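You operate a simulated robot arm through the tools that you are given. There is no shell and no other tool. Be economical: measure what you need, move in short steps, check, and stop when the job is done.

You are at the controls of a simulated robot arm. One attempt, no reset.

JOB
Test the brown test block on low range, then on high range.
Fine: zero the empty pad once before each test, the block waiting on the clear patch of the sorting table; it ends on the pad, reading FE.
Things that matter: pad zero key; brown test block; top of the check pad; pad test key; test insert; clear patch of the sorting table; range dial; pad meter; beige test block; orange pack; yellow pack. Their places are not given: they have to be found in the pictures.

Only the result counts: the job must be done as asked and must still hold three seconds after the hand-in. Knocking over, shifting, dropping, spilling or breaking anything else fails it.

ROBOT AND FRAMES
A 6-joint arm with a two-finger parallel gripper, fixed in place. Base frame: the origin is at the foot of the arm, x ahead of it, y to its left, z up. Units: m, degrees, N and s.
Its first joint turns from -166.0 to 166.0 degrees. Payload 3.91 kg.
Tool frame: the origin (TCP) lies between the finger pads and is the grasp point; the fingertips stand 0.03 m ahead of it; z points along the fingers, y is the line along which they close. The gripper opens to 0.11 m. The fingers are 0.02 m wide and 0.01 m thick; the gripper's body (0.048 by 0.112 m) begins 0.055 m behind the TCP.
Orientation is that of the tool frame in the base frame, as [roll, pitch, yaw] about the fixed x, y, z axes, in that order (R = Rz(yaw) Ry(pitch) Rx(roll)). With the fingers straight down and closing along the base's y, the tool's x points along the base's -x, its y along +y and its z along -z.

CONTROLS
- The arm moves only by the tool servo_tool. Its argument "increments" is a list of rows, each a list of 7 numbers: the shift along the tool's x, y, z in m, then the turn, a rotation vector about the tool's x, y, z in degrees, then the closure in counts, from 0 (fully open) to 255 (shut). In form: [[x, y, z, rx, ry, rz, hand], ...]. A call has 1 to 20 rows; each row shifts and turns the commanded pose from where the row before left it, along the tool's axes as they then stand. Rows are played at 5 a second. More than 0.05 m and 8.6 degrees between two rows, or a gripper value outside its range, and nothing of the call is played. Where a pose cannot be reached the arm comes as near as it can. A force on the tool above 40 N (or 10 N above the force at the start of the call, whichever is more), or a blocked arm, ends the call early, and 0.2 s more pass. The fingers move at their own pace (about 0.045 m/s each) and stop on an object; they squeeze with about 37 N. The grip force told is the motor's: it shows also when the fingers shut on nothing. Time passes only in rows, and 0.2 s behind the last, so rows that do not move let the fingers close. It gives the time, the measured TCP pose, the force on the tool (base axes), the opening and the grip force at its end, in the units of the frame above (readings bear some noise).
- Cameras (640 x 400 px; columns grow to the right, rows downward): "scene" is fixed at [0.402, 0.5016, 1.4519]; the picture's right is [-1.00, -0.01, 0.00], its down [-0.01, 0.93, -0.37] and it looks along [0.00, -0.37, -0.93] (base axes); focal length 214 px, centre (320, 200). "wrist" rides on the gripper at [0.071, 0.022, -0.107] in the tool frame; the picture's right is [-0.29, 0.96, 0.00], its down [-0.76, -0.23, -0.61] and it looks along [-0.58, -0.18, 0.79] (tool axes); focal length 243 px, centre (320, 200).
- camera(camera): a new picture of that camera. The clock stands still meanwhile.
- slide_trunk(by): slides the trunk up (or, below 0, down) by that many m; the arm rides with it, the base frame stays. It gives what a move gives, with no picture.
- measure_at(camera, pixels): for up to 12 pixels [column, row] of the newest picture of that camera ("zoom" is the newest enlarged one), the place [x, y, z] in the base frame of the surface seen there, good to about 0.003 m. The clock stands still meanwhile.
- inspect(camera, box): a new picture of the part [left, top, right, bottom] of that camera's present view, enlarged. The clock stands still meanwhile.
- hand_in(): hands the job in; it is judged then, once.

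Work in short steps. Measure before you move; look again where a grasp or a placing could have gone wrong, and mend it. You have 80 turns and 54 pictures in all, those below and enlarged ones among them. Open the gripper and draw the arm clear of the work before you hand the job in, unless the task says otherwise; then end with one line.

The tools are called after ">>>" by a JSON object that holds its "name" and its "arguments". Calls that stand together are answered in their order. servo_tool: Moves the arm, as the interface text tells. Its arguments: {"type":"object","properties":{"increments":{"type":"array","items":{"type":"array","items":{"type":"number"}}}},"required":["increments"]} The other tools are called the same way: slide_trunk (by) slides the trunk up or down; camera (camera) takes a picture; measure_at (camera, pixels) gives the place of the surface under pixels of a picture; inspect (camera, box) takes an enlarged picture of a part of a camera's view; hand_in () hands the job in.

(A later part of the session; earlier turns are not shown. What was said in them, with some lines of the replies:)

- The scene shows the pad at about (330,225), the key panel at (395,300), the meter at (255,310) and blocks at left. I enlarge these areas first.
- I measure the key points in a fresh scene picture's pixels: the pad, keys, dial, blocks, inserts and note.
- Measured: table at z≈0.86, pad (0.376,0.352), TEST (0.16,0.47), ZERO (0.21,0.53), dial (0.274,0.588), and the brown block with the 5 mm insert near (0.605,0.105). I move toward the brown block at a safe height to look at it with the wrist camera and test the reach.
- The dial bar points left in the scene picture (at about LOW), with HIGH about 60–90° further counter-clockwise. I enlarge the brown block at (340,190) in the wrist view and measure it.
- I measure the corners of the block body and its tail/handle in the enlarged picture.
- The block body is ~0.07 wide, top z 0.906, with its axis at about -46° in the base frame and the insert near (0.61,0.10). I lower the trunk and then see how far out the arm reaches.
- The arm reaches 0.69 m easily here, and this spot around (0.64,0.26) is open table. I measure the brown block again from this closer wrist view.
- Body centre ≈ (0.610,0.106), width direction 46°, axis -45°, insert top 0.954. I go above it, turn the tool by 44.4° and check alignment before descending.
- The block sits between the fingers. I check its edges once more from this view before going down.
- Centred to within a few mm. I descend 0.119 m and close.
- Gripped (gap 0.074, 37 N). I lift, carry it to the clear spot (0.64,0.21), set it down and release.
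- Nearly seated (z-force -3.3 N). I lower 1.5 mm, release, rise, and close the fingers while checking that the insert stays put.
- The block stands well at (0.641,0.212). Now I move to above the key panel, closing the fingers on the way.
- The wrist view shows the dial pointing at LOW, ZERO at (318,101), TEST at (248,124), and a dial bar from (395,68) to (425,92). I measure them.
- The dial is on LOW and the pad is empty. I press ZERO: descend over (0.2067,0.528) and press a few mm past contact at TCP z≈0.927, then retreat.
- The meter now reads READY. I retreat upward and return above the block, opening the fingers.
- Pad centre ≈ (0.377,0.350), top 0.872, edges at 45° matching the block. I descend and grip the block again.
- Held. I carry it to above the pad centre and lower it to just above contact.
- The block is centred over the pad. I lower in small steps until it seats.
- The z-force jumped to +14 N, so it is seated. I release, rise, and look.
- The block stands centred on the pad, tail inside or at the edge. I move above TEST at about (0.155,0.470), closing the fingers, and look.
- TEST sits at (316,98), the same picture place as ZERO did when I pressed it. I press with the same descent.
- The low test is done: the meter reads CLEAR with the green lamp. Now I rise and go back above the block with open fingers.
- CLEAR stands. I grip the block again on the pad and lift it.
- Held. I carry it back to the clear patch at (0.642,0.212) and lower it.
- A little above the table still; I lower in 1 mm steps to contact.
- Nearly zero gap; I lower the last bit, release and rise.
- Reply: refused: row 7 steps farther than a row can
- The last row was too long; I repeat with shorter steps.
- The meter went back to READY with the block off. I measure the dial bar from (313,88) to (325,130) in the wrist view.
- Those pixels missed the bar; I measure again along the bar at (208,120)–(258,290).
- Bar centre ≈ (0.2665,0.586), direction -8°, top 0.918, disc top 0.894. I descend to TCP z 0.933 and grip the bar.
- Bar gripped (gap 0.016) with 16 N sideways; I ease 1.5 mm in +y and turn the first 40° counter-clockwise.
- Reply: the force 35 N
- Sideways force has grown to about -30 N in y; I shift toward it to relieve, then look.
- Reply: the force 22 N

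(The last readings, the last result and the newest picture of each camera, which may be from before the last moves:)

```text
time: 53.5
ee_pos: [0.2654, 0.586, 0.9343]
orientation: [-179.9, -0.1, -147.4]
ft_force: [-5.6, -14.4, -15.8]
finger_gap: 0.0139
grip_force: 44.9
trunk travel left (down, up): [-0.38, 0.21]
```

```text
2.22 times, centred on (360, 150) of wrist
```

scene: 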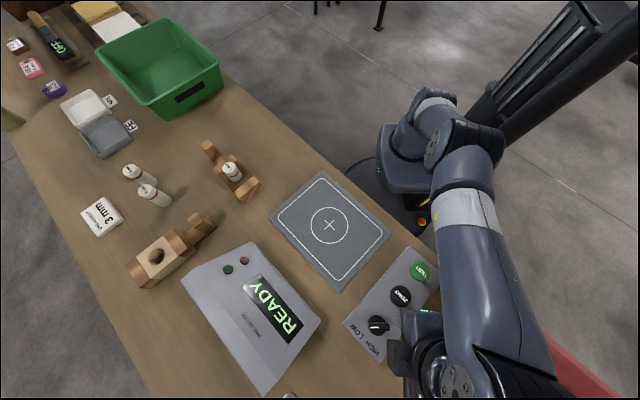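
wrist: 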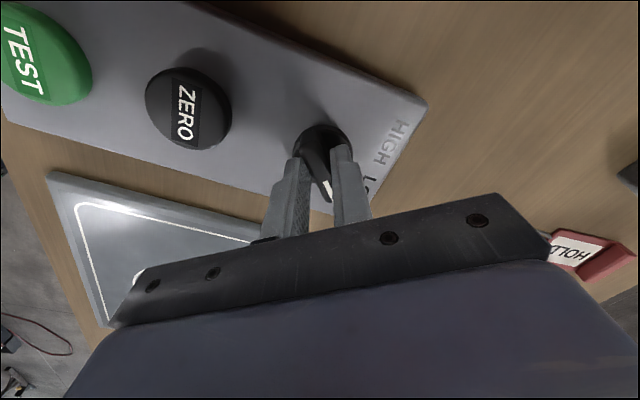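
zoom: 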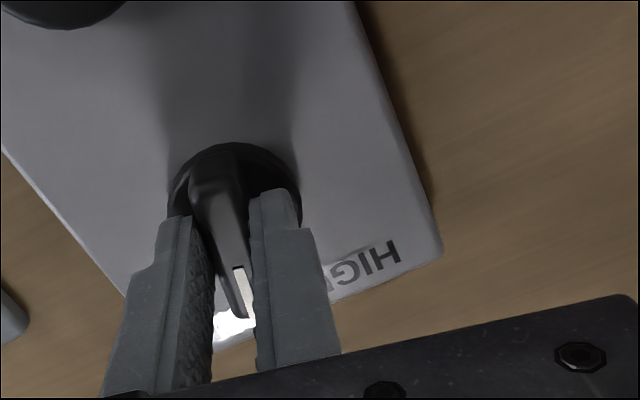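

The dial turns with the fingers. I relieve a bit more and turn another 40°.

>>> {"name": "servo_tool", "arguments": {"increments": [[0.0015, -0.001, 0, 0, 0, 0, 255], [0, 0, 0, 0, 0, -8, 255], [0, 0, 0, 0, 0, -8, 255], [0, 0, 0, 0, 0, -8, 255], [0, 0, 0, 0, 0, -8, 255], [0, 0, 0, 0, 0, -8, 255], [0, 0, 0, 0, 0, 0, 255]]}}

>>> {"name": "inspect", "arguments": {"camera": "wrist", "box": [240, 60, 480, 240]}}

>>> {"name": "inspect", "arguments": {"camera": "scene", "box": [200, 220, 440, 390]}}

```text
time: 55.1
ee_pos: [0.2686, 0.5831, 0.9328]
orientation: [180.0, -0.2, -107.3]
ft_force: [5.4, -13.3, -23.5]
finger_gap: 0.0137
grip_force: 45.2
trunk travel left (down, up): [-0.38, 0.21]
```

```text
2.22 times, centred on (360, 150) of wrist
```

zoom: 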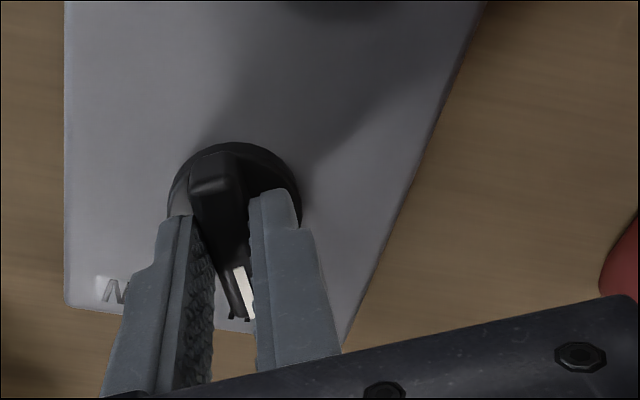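

```text
2.35 times, centred on (320, 305) of scene
```

zoom: 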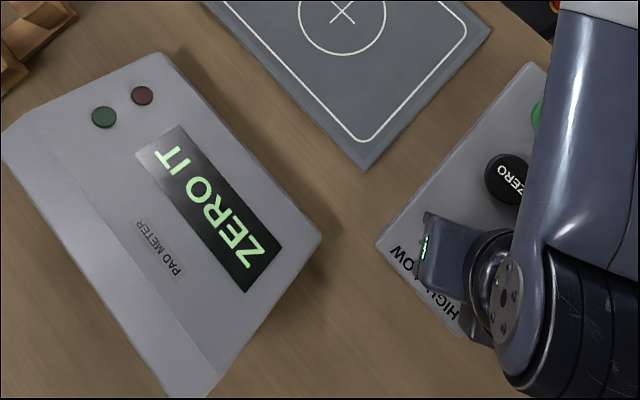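

The meter switched to "ZERO IT", so the range has changed. I turn ~20° more to point at the HIGH position symmetrically, watching for a stop.

>>> {"name": "servo_tool", "arguments": {"increments": [[0, 0, 0, 0, 0, -7, 255], [0, 0, 0, 0, 0, -7, 255], [0, 0, 0, 0, 0, -7, 255], [0, 0, 0, 0, 0, 0, 255]]}}

>>> {"name": "inspect", "arguments": {"camera": "wrist", "box": [240, 60, 480, 240]}}

```text
time: 56.1
ee_pos: [0.2681, 0.5824, 0.9344]
orientation: [-180.0, 0.0, -86.5]
ft_force: [19.2, -11.1, -23.6]
finger_gap: 0.0146
grip_force: 45.2
trunk travel left (down, up): [-0.38, 0.21]
```

```text
2.22 times, centred on (360, 150) of wrist
```

zoom: 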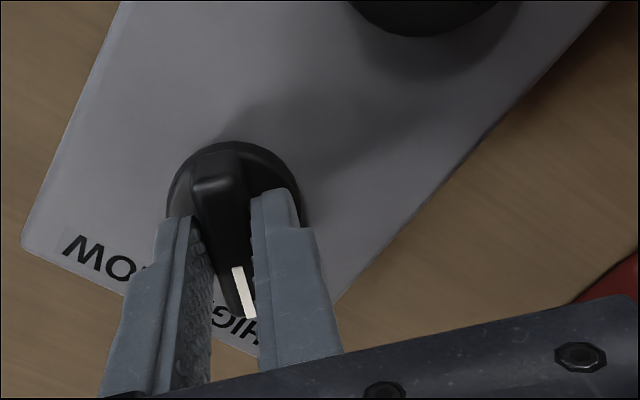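

The fingers turned ~101° and the gap is widening slightly, so the stop is probably reached. I release, rise and look at the dial.

>>> {"name": "servo_tool", "arguments": {"increments": [[0, 0, 0, 0, 0, 0, 150], [0, 0, 0, 0, 0, 0, 150], [0, 0, 0, 0, 0, 0, 150], [0, 0, -0.03, 0, 0, 0, 150], [0, 0, -0.045, 0, 0, 0, 150], [0, 0, -0.04, 0, 0, 0, 150], [0, 0, 0, 0, 0, 0, 150]]}}

>>> {"name": "camera", "arguments": {"camera": "wrist"}}

```text
time: 57.7
ee_pos: [0.2659, 0.5841, 1.0506]
orientation: [-180.0, -0.1, -86.5]
ft_force: [0.1, -0.3, 0.0]
finger_gap: 0.0453
grip_force: 0.1
trunk travel left (down, up): [-0.38, 0.21]
```

```text
14 pictures are left
```

wrist: 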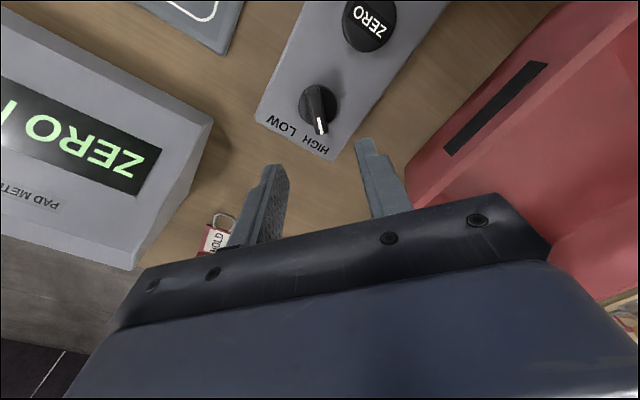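

The dial clearly points at HIGH and the meter asks for zero. I turn the tool back to yaw 135.6 and move above ZERO with closed fingers.

>>> {"name": "servo_tool", "arguments": {"increments": [[0, 0, 0, 0, 0, 7.66, 255], [0, 0, 0, 0, 0, 7.66, 255], [0, 0, 0, 0, 0, 7.66, 255], [0, 0, 0, 0, 0, 7.66, 255], [0, 0, 0, 0, 0, 7.66, 255], [0, 0, 0, 0, 0, 7.66, 255], [0, 0, 0, 0, 0, 7.66, 255], [0, 0, 0, 0, 0, 7.66, 255], [0, 0, 0, 0, 0, 7.66, 255], [0, 0, 0, 0, 0, 7.66, 255], [0, 0, 0, 0, 0, 7.66, 255], [0, 0, 0, 0, 0, 7.66, 255], [0, 0, 0, 0, 0, 7.66, 255], [0, 0, 0, 0, 0, 7.66, 255], [0, 0, 0, 0, 0, 7.66, 255], [0, 0, 0, 0, 0, 7.66, 255], [0, 0, 0, 0, 0, 7.66, 255], [0, 0, 0, 0, 0, 7.66, 255], [0.0019, -0.0397, 0, 0, 0, 0, 255], [0.0019, -0.0397, 0, 0, 0, 0, 255]]}}

>>> {"name": "servo_tool", "arguments": {"increments": [[0, 0, 0, 0, 0, 0, 255]]}}

>>> {"name": "camera", "arguments": {"camera": "wrist"}}

```text
time: 61.9
ee_pos: [0.2086, 0.5308, 1.0524]
orientation: [179.9, -0.1, 135.7]
ft_force: [-0.3, 0.6, -0.3]
finger_gap: 0.0
grip_force: 37.2
trunk travel left (down, up): [-0.38, 0.21]
```

```text
time: 62.3
ee_pos: [0.2078, 0.5305, 1.0516]
orientation: [180.0, 0.0, 135.7]
ft_force: [-0.2, -0.4, 0.3]
finger_gap: 0.0001
grip_force: 36.9
trunk travel left (down, up): [-0.38, 0.21]
```

```text
13 pictures are left
```

wrist: 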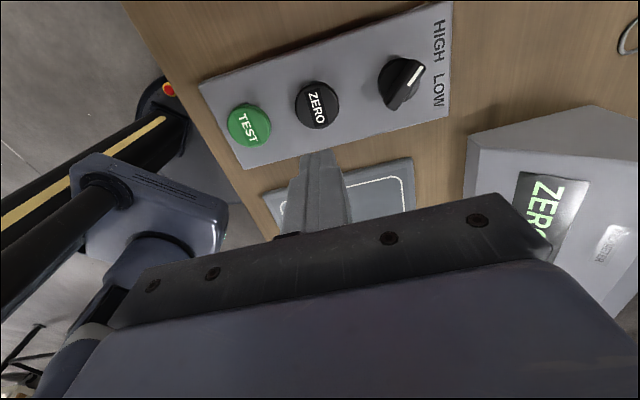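

ZERO at (317,104) is in position and the dial points to HIGH. Press ZERO: 0.130 m down.

>>> {"name": "servo_tool", "arguments": {"increments": [[0, 0, 0.04, 0, 0, 0, 255], [0, 0, 0.04, 0, 0, 0, 255], [0, 0, 0.035, 0, 0, 0, 255], [0, 0, 0.005, 0, 0, 0, 255], [0, 0, 0.004, 0, 0, 0, 255], [0, 0, 0.003, 0, 0, 0, 255], [0, 0, 0.003, 0, 0, 0, 255], [0, 0, 0, 0, 0, 0, 255]]}}

>>> {"name": "inspect", "arguments": {"camera": "scene", "box": [170, 130, 450, 390]}}

```text
time: 64.1
ee_pos: [0.2075, 0.5302, 0.9216]
orientation: [-180.0, -0.1, 135.7]
ft_force: [1.0, 2.7, 7.9]
finger_gap: 0.0
grip_force: 36.8
trunk travel left (down, up): [-0.38, 0.21]
```

```text
1.54 times, centred on (310, 260) of scene
```

zoom: 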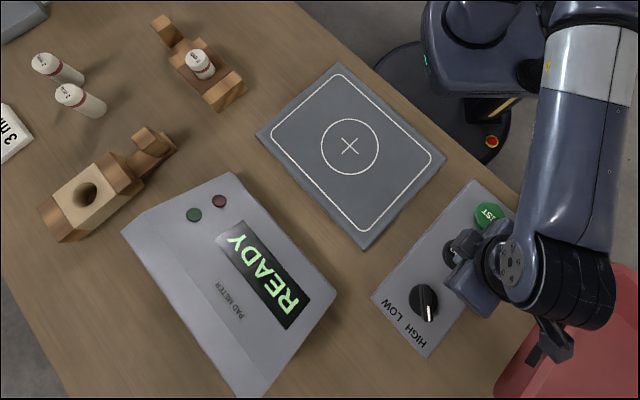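

READY on HIGH. I rise and return above the block, opening the fingers.

>>> {"name": "servo_tool", "arguments": {"increments": [[0, 0, -0.04, 0, 0, 0, 255], [0, 0, -0.045, 0, 0, 0, 255], [0, 0, -0.042, 0, 0, 0, 255], [-0.03806, 0.00556, 0, 0, 0, 0, 255], [-0.03806, 0.00556, 0, 0, 0, 0, 255], [-0.03806, 0.00556, 0, 0, 0, 0, 255], [-0.03806, 0.00556, 0, 0, 0, 0, 255], [-0.03806, 0.00556, 0, 0, 0, 0, 0], [-0.03806, 0.00556, 0, 0, 0, 0, 0], [-0.03806, 0.00556, 0, 0, 0, 0, 0], [-0.03806, 0.00556, 0, 0, 0, 0, 0], [-0.03806, 0.00556, 0, 0, 0, 0, 0], [-0.03806, 0.00556, 0, 0, 0, 0, 0], [-0.03806, 0.00556, 0, 0, 0, 0, 0], [-0.03806, 0.00556, 0, 0, 0, 0, 0], [-0.03806, 0.00556, 0, 0, 0, 0, 0], [-0.03806, 0.00556, 0, 0, 0, 0, 0], [0, 0, 0, 0, 0, 0, 0]]}}

>>> {"name": "camera", "arguments": {"camera": "wrist"}}

```text
time: 67.9
ee_pos: [0.6417, 0.2149, 1.0472]
orientation: [-180.0, 0.0, 135.6]
ft_force: [0.8, -0.1, -0.7]
finger_gap: 0.1101
grip_force: 0.1
trunk travel left (down, up): [-0.38, 0.21]
```

```text
11 pictures are left
```

wrist: 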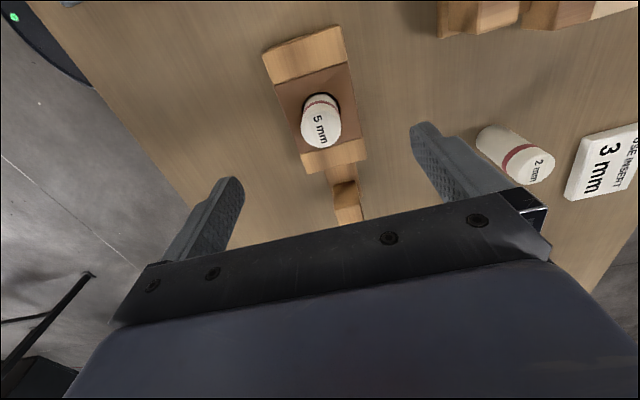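

The block is centred between the fingers. I descend, grip and lift as before.

>>> {"name": "servo_tool", "arguments": {"increments": [[0, 0, 0.04, 0, 0, 0, 0], [0, 0, 0.04, 0, 0, 0, 0], [0, 0, 0.03, 0, 0, 0, 0], [0, 0, 0.02, 0, 0, 0, 0], [0, 0, 0.008, 0, 0, 0, 0], [0, 0, 0, 0, 0, 0, 0], [0, 0, 0, 0, 0, 0, 255], [0, 0, 0, 0, 0, 0, 255], [0, 0, 0, 0, 0, 0, 255], [0, 0, 0, 0, 0, 0, 255], [0, 0, -0.03, 0, 0, 0, 255], [0, 0, -0.03, 0, 0, 0, 255], [0, 0, 0, 0, 0, 0, 255]]}}

```text
time: 70.7
ee_pos: [0.6416, 0.2127, 0.9692]
orientation: [-179.9, 0.0, 135.7]
ft_force: [0.2, -0.1, -2.3]
finger_gap: 0.0737
grip_force: 36.6
trunk travel left (down, up): [-0.38, 0.21]
```

Held. Carry to the pad centre and lower to just above contact.

>>> {"name": "servo_tool", "arguments": {"increments": [[0.0357, -0.011, 0, 0, 0, 0, 255], [0.0357, -0.011, 0, 0, 0, 0, 255], [0.0357, -0.011, 0, 0, 0, 0, 255], [0.0357, -0.011, 0, 0, 0, 0, 255], [0.0357, -0.011, 0, 0, 0, 0, 255], [0.0357, -0.011, 0, 0, 0, 0, 255], [0.0357, -0.011, 0, 0, 0, 0, 255], [0.0357, -0.011, 0, 0, 0, 0, 255], [0, 0, 0, 0, 0, 0, 255], [0, 0, 0.025, 0, 0, 0, 255], [0, 0, 0.015, 0, 0, 0, 255], [0, 0, 0.007, 0, 0, 0, 255], [0, 0, 0, 0, 0, 0, 255], [0, 0, 0, 0, 0, 0, 255]]}}

```text
time: 73.7
ee_pos: [0.3784, 0.35, 0.9219]
orientation: [-179.9, 0.0, 135.7]
ft_force: [-0.3, 0.1, -3.3]
finger_gap: 0.0739
grip_force: 37.0
trunk travel left (down, up): [-0.38, 0.21]
```

At the pad centre, still hanging (-3.3 N). I lower by 1 mm steps.

>>> {"name": "servo_tool", "arguments": {"increments": [[0, 0, 0.001, 0, 0, 0, 255], [0, 0, 0.001, 0, 0, 0, 255], [0, 0, 0, 0, 0, 0, 255]]}}

```text
time: 74.5
ee_pos: [0.3784, 0.3489, 0.9201]
orientation: [-179.9, 0.0, 135.7]
ft_force: [0.0, -0.7, -3.2]
finger_gap: 0.0737
grip_force: 37.0
trunk travel left (down, up): [-0.38, 0.21]
```

>>> {"name": "servo_tool", "arguments": {"increments": [[0, 0, 0.0012, 0, 0, 0, 255], [0, 0, 0, 0, 0, 0, 255]]}}

```text
time: 75.1
ee_pos: [0.3775, 0.3497, 0.9203]
orientation: [179.9, 0.0, 135.7]
ft_force: [1.9, -1.8, 4.3]
finger_gap: 0.0735
grip_force: 37.2
trunk travel left (down, up): [-0.38, 0.21]
```

Force turned positive (+4 N): seated. I release and rise.

>>> {"name": "servo_tool", "arguments": {"increments": [[0, 0, 0, 0, 0, 0, 0], [0, 0, 0, 0, 0, 0, 0], [0, 0, 0, 0, 0, 0, 0], [0, 0, -0.03, 0, 0, 0, 0], [0, 0, -0.05, 0, 0, 0, 0], [0, 0, -0.049, 0, 0, 0, 0], [0, 0, 0, 0, 0, 0, 0]]}}

>>> {"name": "camera", "arguments": {"camera": "wrist"}}

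```text
time: 76.7
ee_pos: [0.3798, 0.3486, 1.0494]
orientation: [180.0, -0.1, 135.7]
ft_force: [-0.8, 0.6, 0.4]
finger_gap: 0.1099
grip_force: 0.1
trunk travel left (down, up): [-0.38, 0.21]
```

```text
10 pictures are left
```

wrist: 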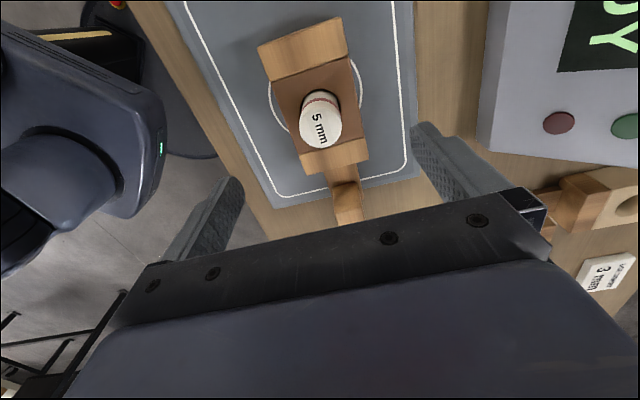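

Block well placed on the pad, READY shown. I move above TEST and close the fingers.

>>> {"name": "servo_tool", "arguments": {"increments": [[0.0351, -0.0099, 0, 0, 0, 0, 0], [0.0351, -0.0099, 0, 0, 0, 0, 0], [0.0351, -0.0099, 0, 0, 0, 0, 255], [0.0351, -0.0099, 0, 0, 0, 0, 255], [0.0351, -0.0099, 0, 0, 0, 0, 255], [0.0351, -0.0099, 0, 0, 0, 0, 255], [0.0351, -0.0099, 0, 0, 0, 0, 255], [0, 0, 0, 0, 0, 0, 255], [0, 0, 0, 0, 0, 0, 255]]}}

>>> {"name": "camera", "arguments": {"camera": "wrist"}}

```text
time: 78.7
ee_pos: [0.1527, 0.4723, 1.0492]
orientation: [180.0, 0.0, 135.7]
ft_force: [-0.4, -0.6, -0.3]
finger_gap: 0.0001
grip_force: 31.6
trunk travel left (down, up): [-0.38, 0.21]
```

```text
9 pictures are left
```

wrist: 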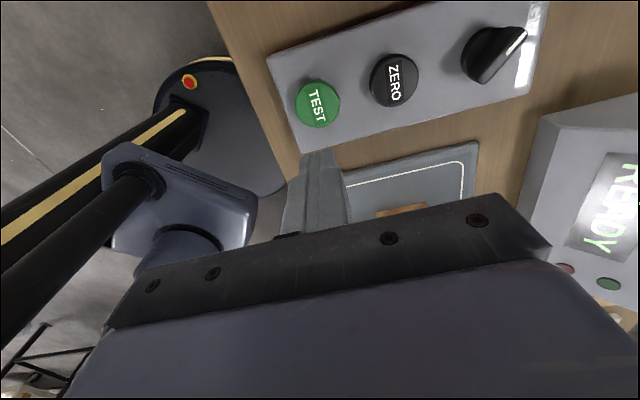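

In position over TEST with the dial on HIGH and READY shown. I press.

>>> {"name": "servo_tool", "arguments": {"increments": [[0, 0, 0.04, 0, 0, 0, 255], [0, 0, 0.04, 0, 0, 0, 255], [0, 0, 0.034, 0, 0, 0, 255], [0, 0, 0.005, 0, 0, 0, 255], [0, 0, 0.004, 0, 0, 0, 255], [0, 0, 0.003, 0, 0, 0, 255], [0, 0, 0.002, 0, 0, 0, 255], [0, 0, 0, 0, 0, 0, 255]]}}

>>> {"name": "inspect", "arguments": {"camera": "scene", "box": [170, 170, 450, 390]}}

```text
time: 80.5
ee_pos: [0.1543, 0.473, 0.9196]
orientation: [179.9, -0.1, 135.7]
ft_force: [2.0, 5.8, 16.9]
finger_gap: 0.0
grip_force: 37.2
trunk travel left (down, up): [-0.38, 0.21]
```

```text
1.82 times, centred on (310, 280) of scene
```

zoom: 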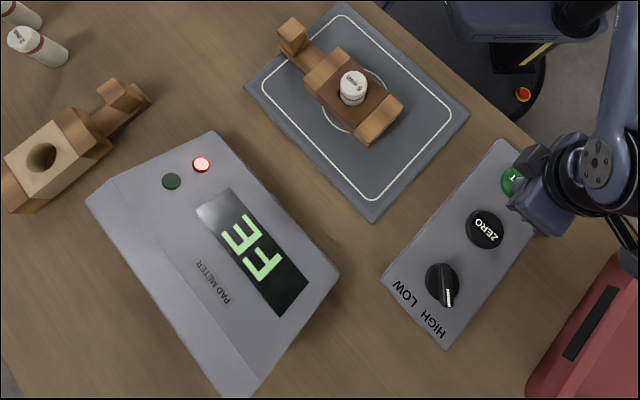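

The meter reads FE with the red lamp. I rise straight up, open the gripper clear of everything, and check the result still holds.

>>> {"name": "servo_tool", "arguments": {"increments": [[0, 0, -0.04, 0, 0, 0, 255], [0, 0, -0.045, 0, 0, 0, 255], [0, 0, -0.045, 0, 0, 0, 255], [0, 0, -0.04, 0, 0, 0, 0], [0, 0, -0.04, 0, 0, 0, 0], [0, 0, 0, 0, 0, 0, 0], [0, 0, 0, 0, 0, 0, 0], [0, 0, 0, 0, 0, 0, 0], [0, 0, 0, 0, 0, 0, 0], [0, 0, 0, 0, 0, 0, 0]]}}

>>> {"name": "camera", "arguments": {"camera": "scene"}}

```text
time: 82.7
ee_pos: [0.1551, 0.4721, 1.1296]
orientation: [180.0, -0.1, 135.6]
ft_force: [0.6, 1.2, 1.2]
finger_gap: 0.1099
grip_force: 0.0
trunk travel left (down, up): [-0.38, 0.21]
```

```text
7 pictures are left
```

scene: 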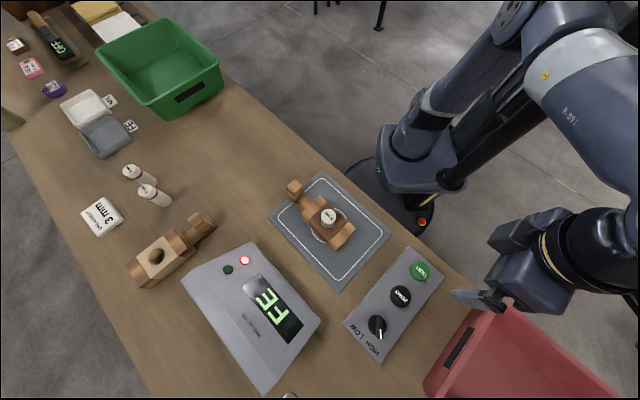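

FE holds, the block stands on the pad, the arm is clear and the gripper open. I hand in.

>>> {"name": "hand_in", "arguments": {}}

```text
The job is handed in.
```

The brown test block read CLEAR on low range and FE on high range, with the empty pad zeroed once before each test. It is on the pad reading FE, and I left its 5 mm insert in place, although a card on the table says "USE INSERT 3 mm".
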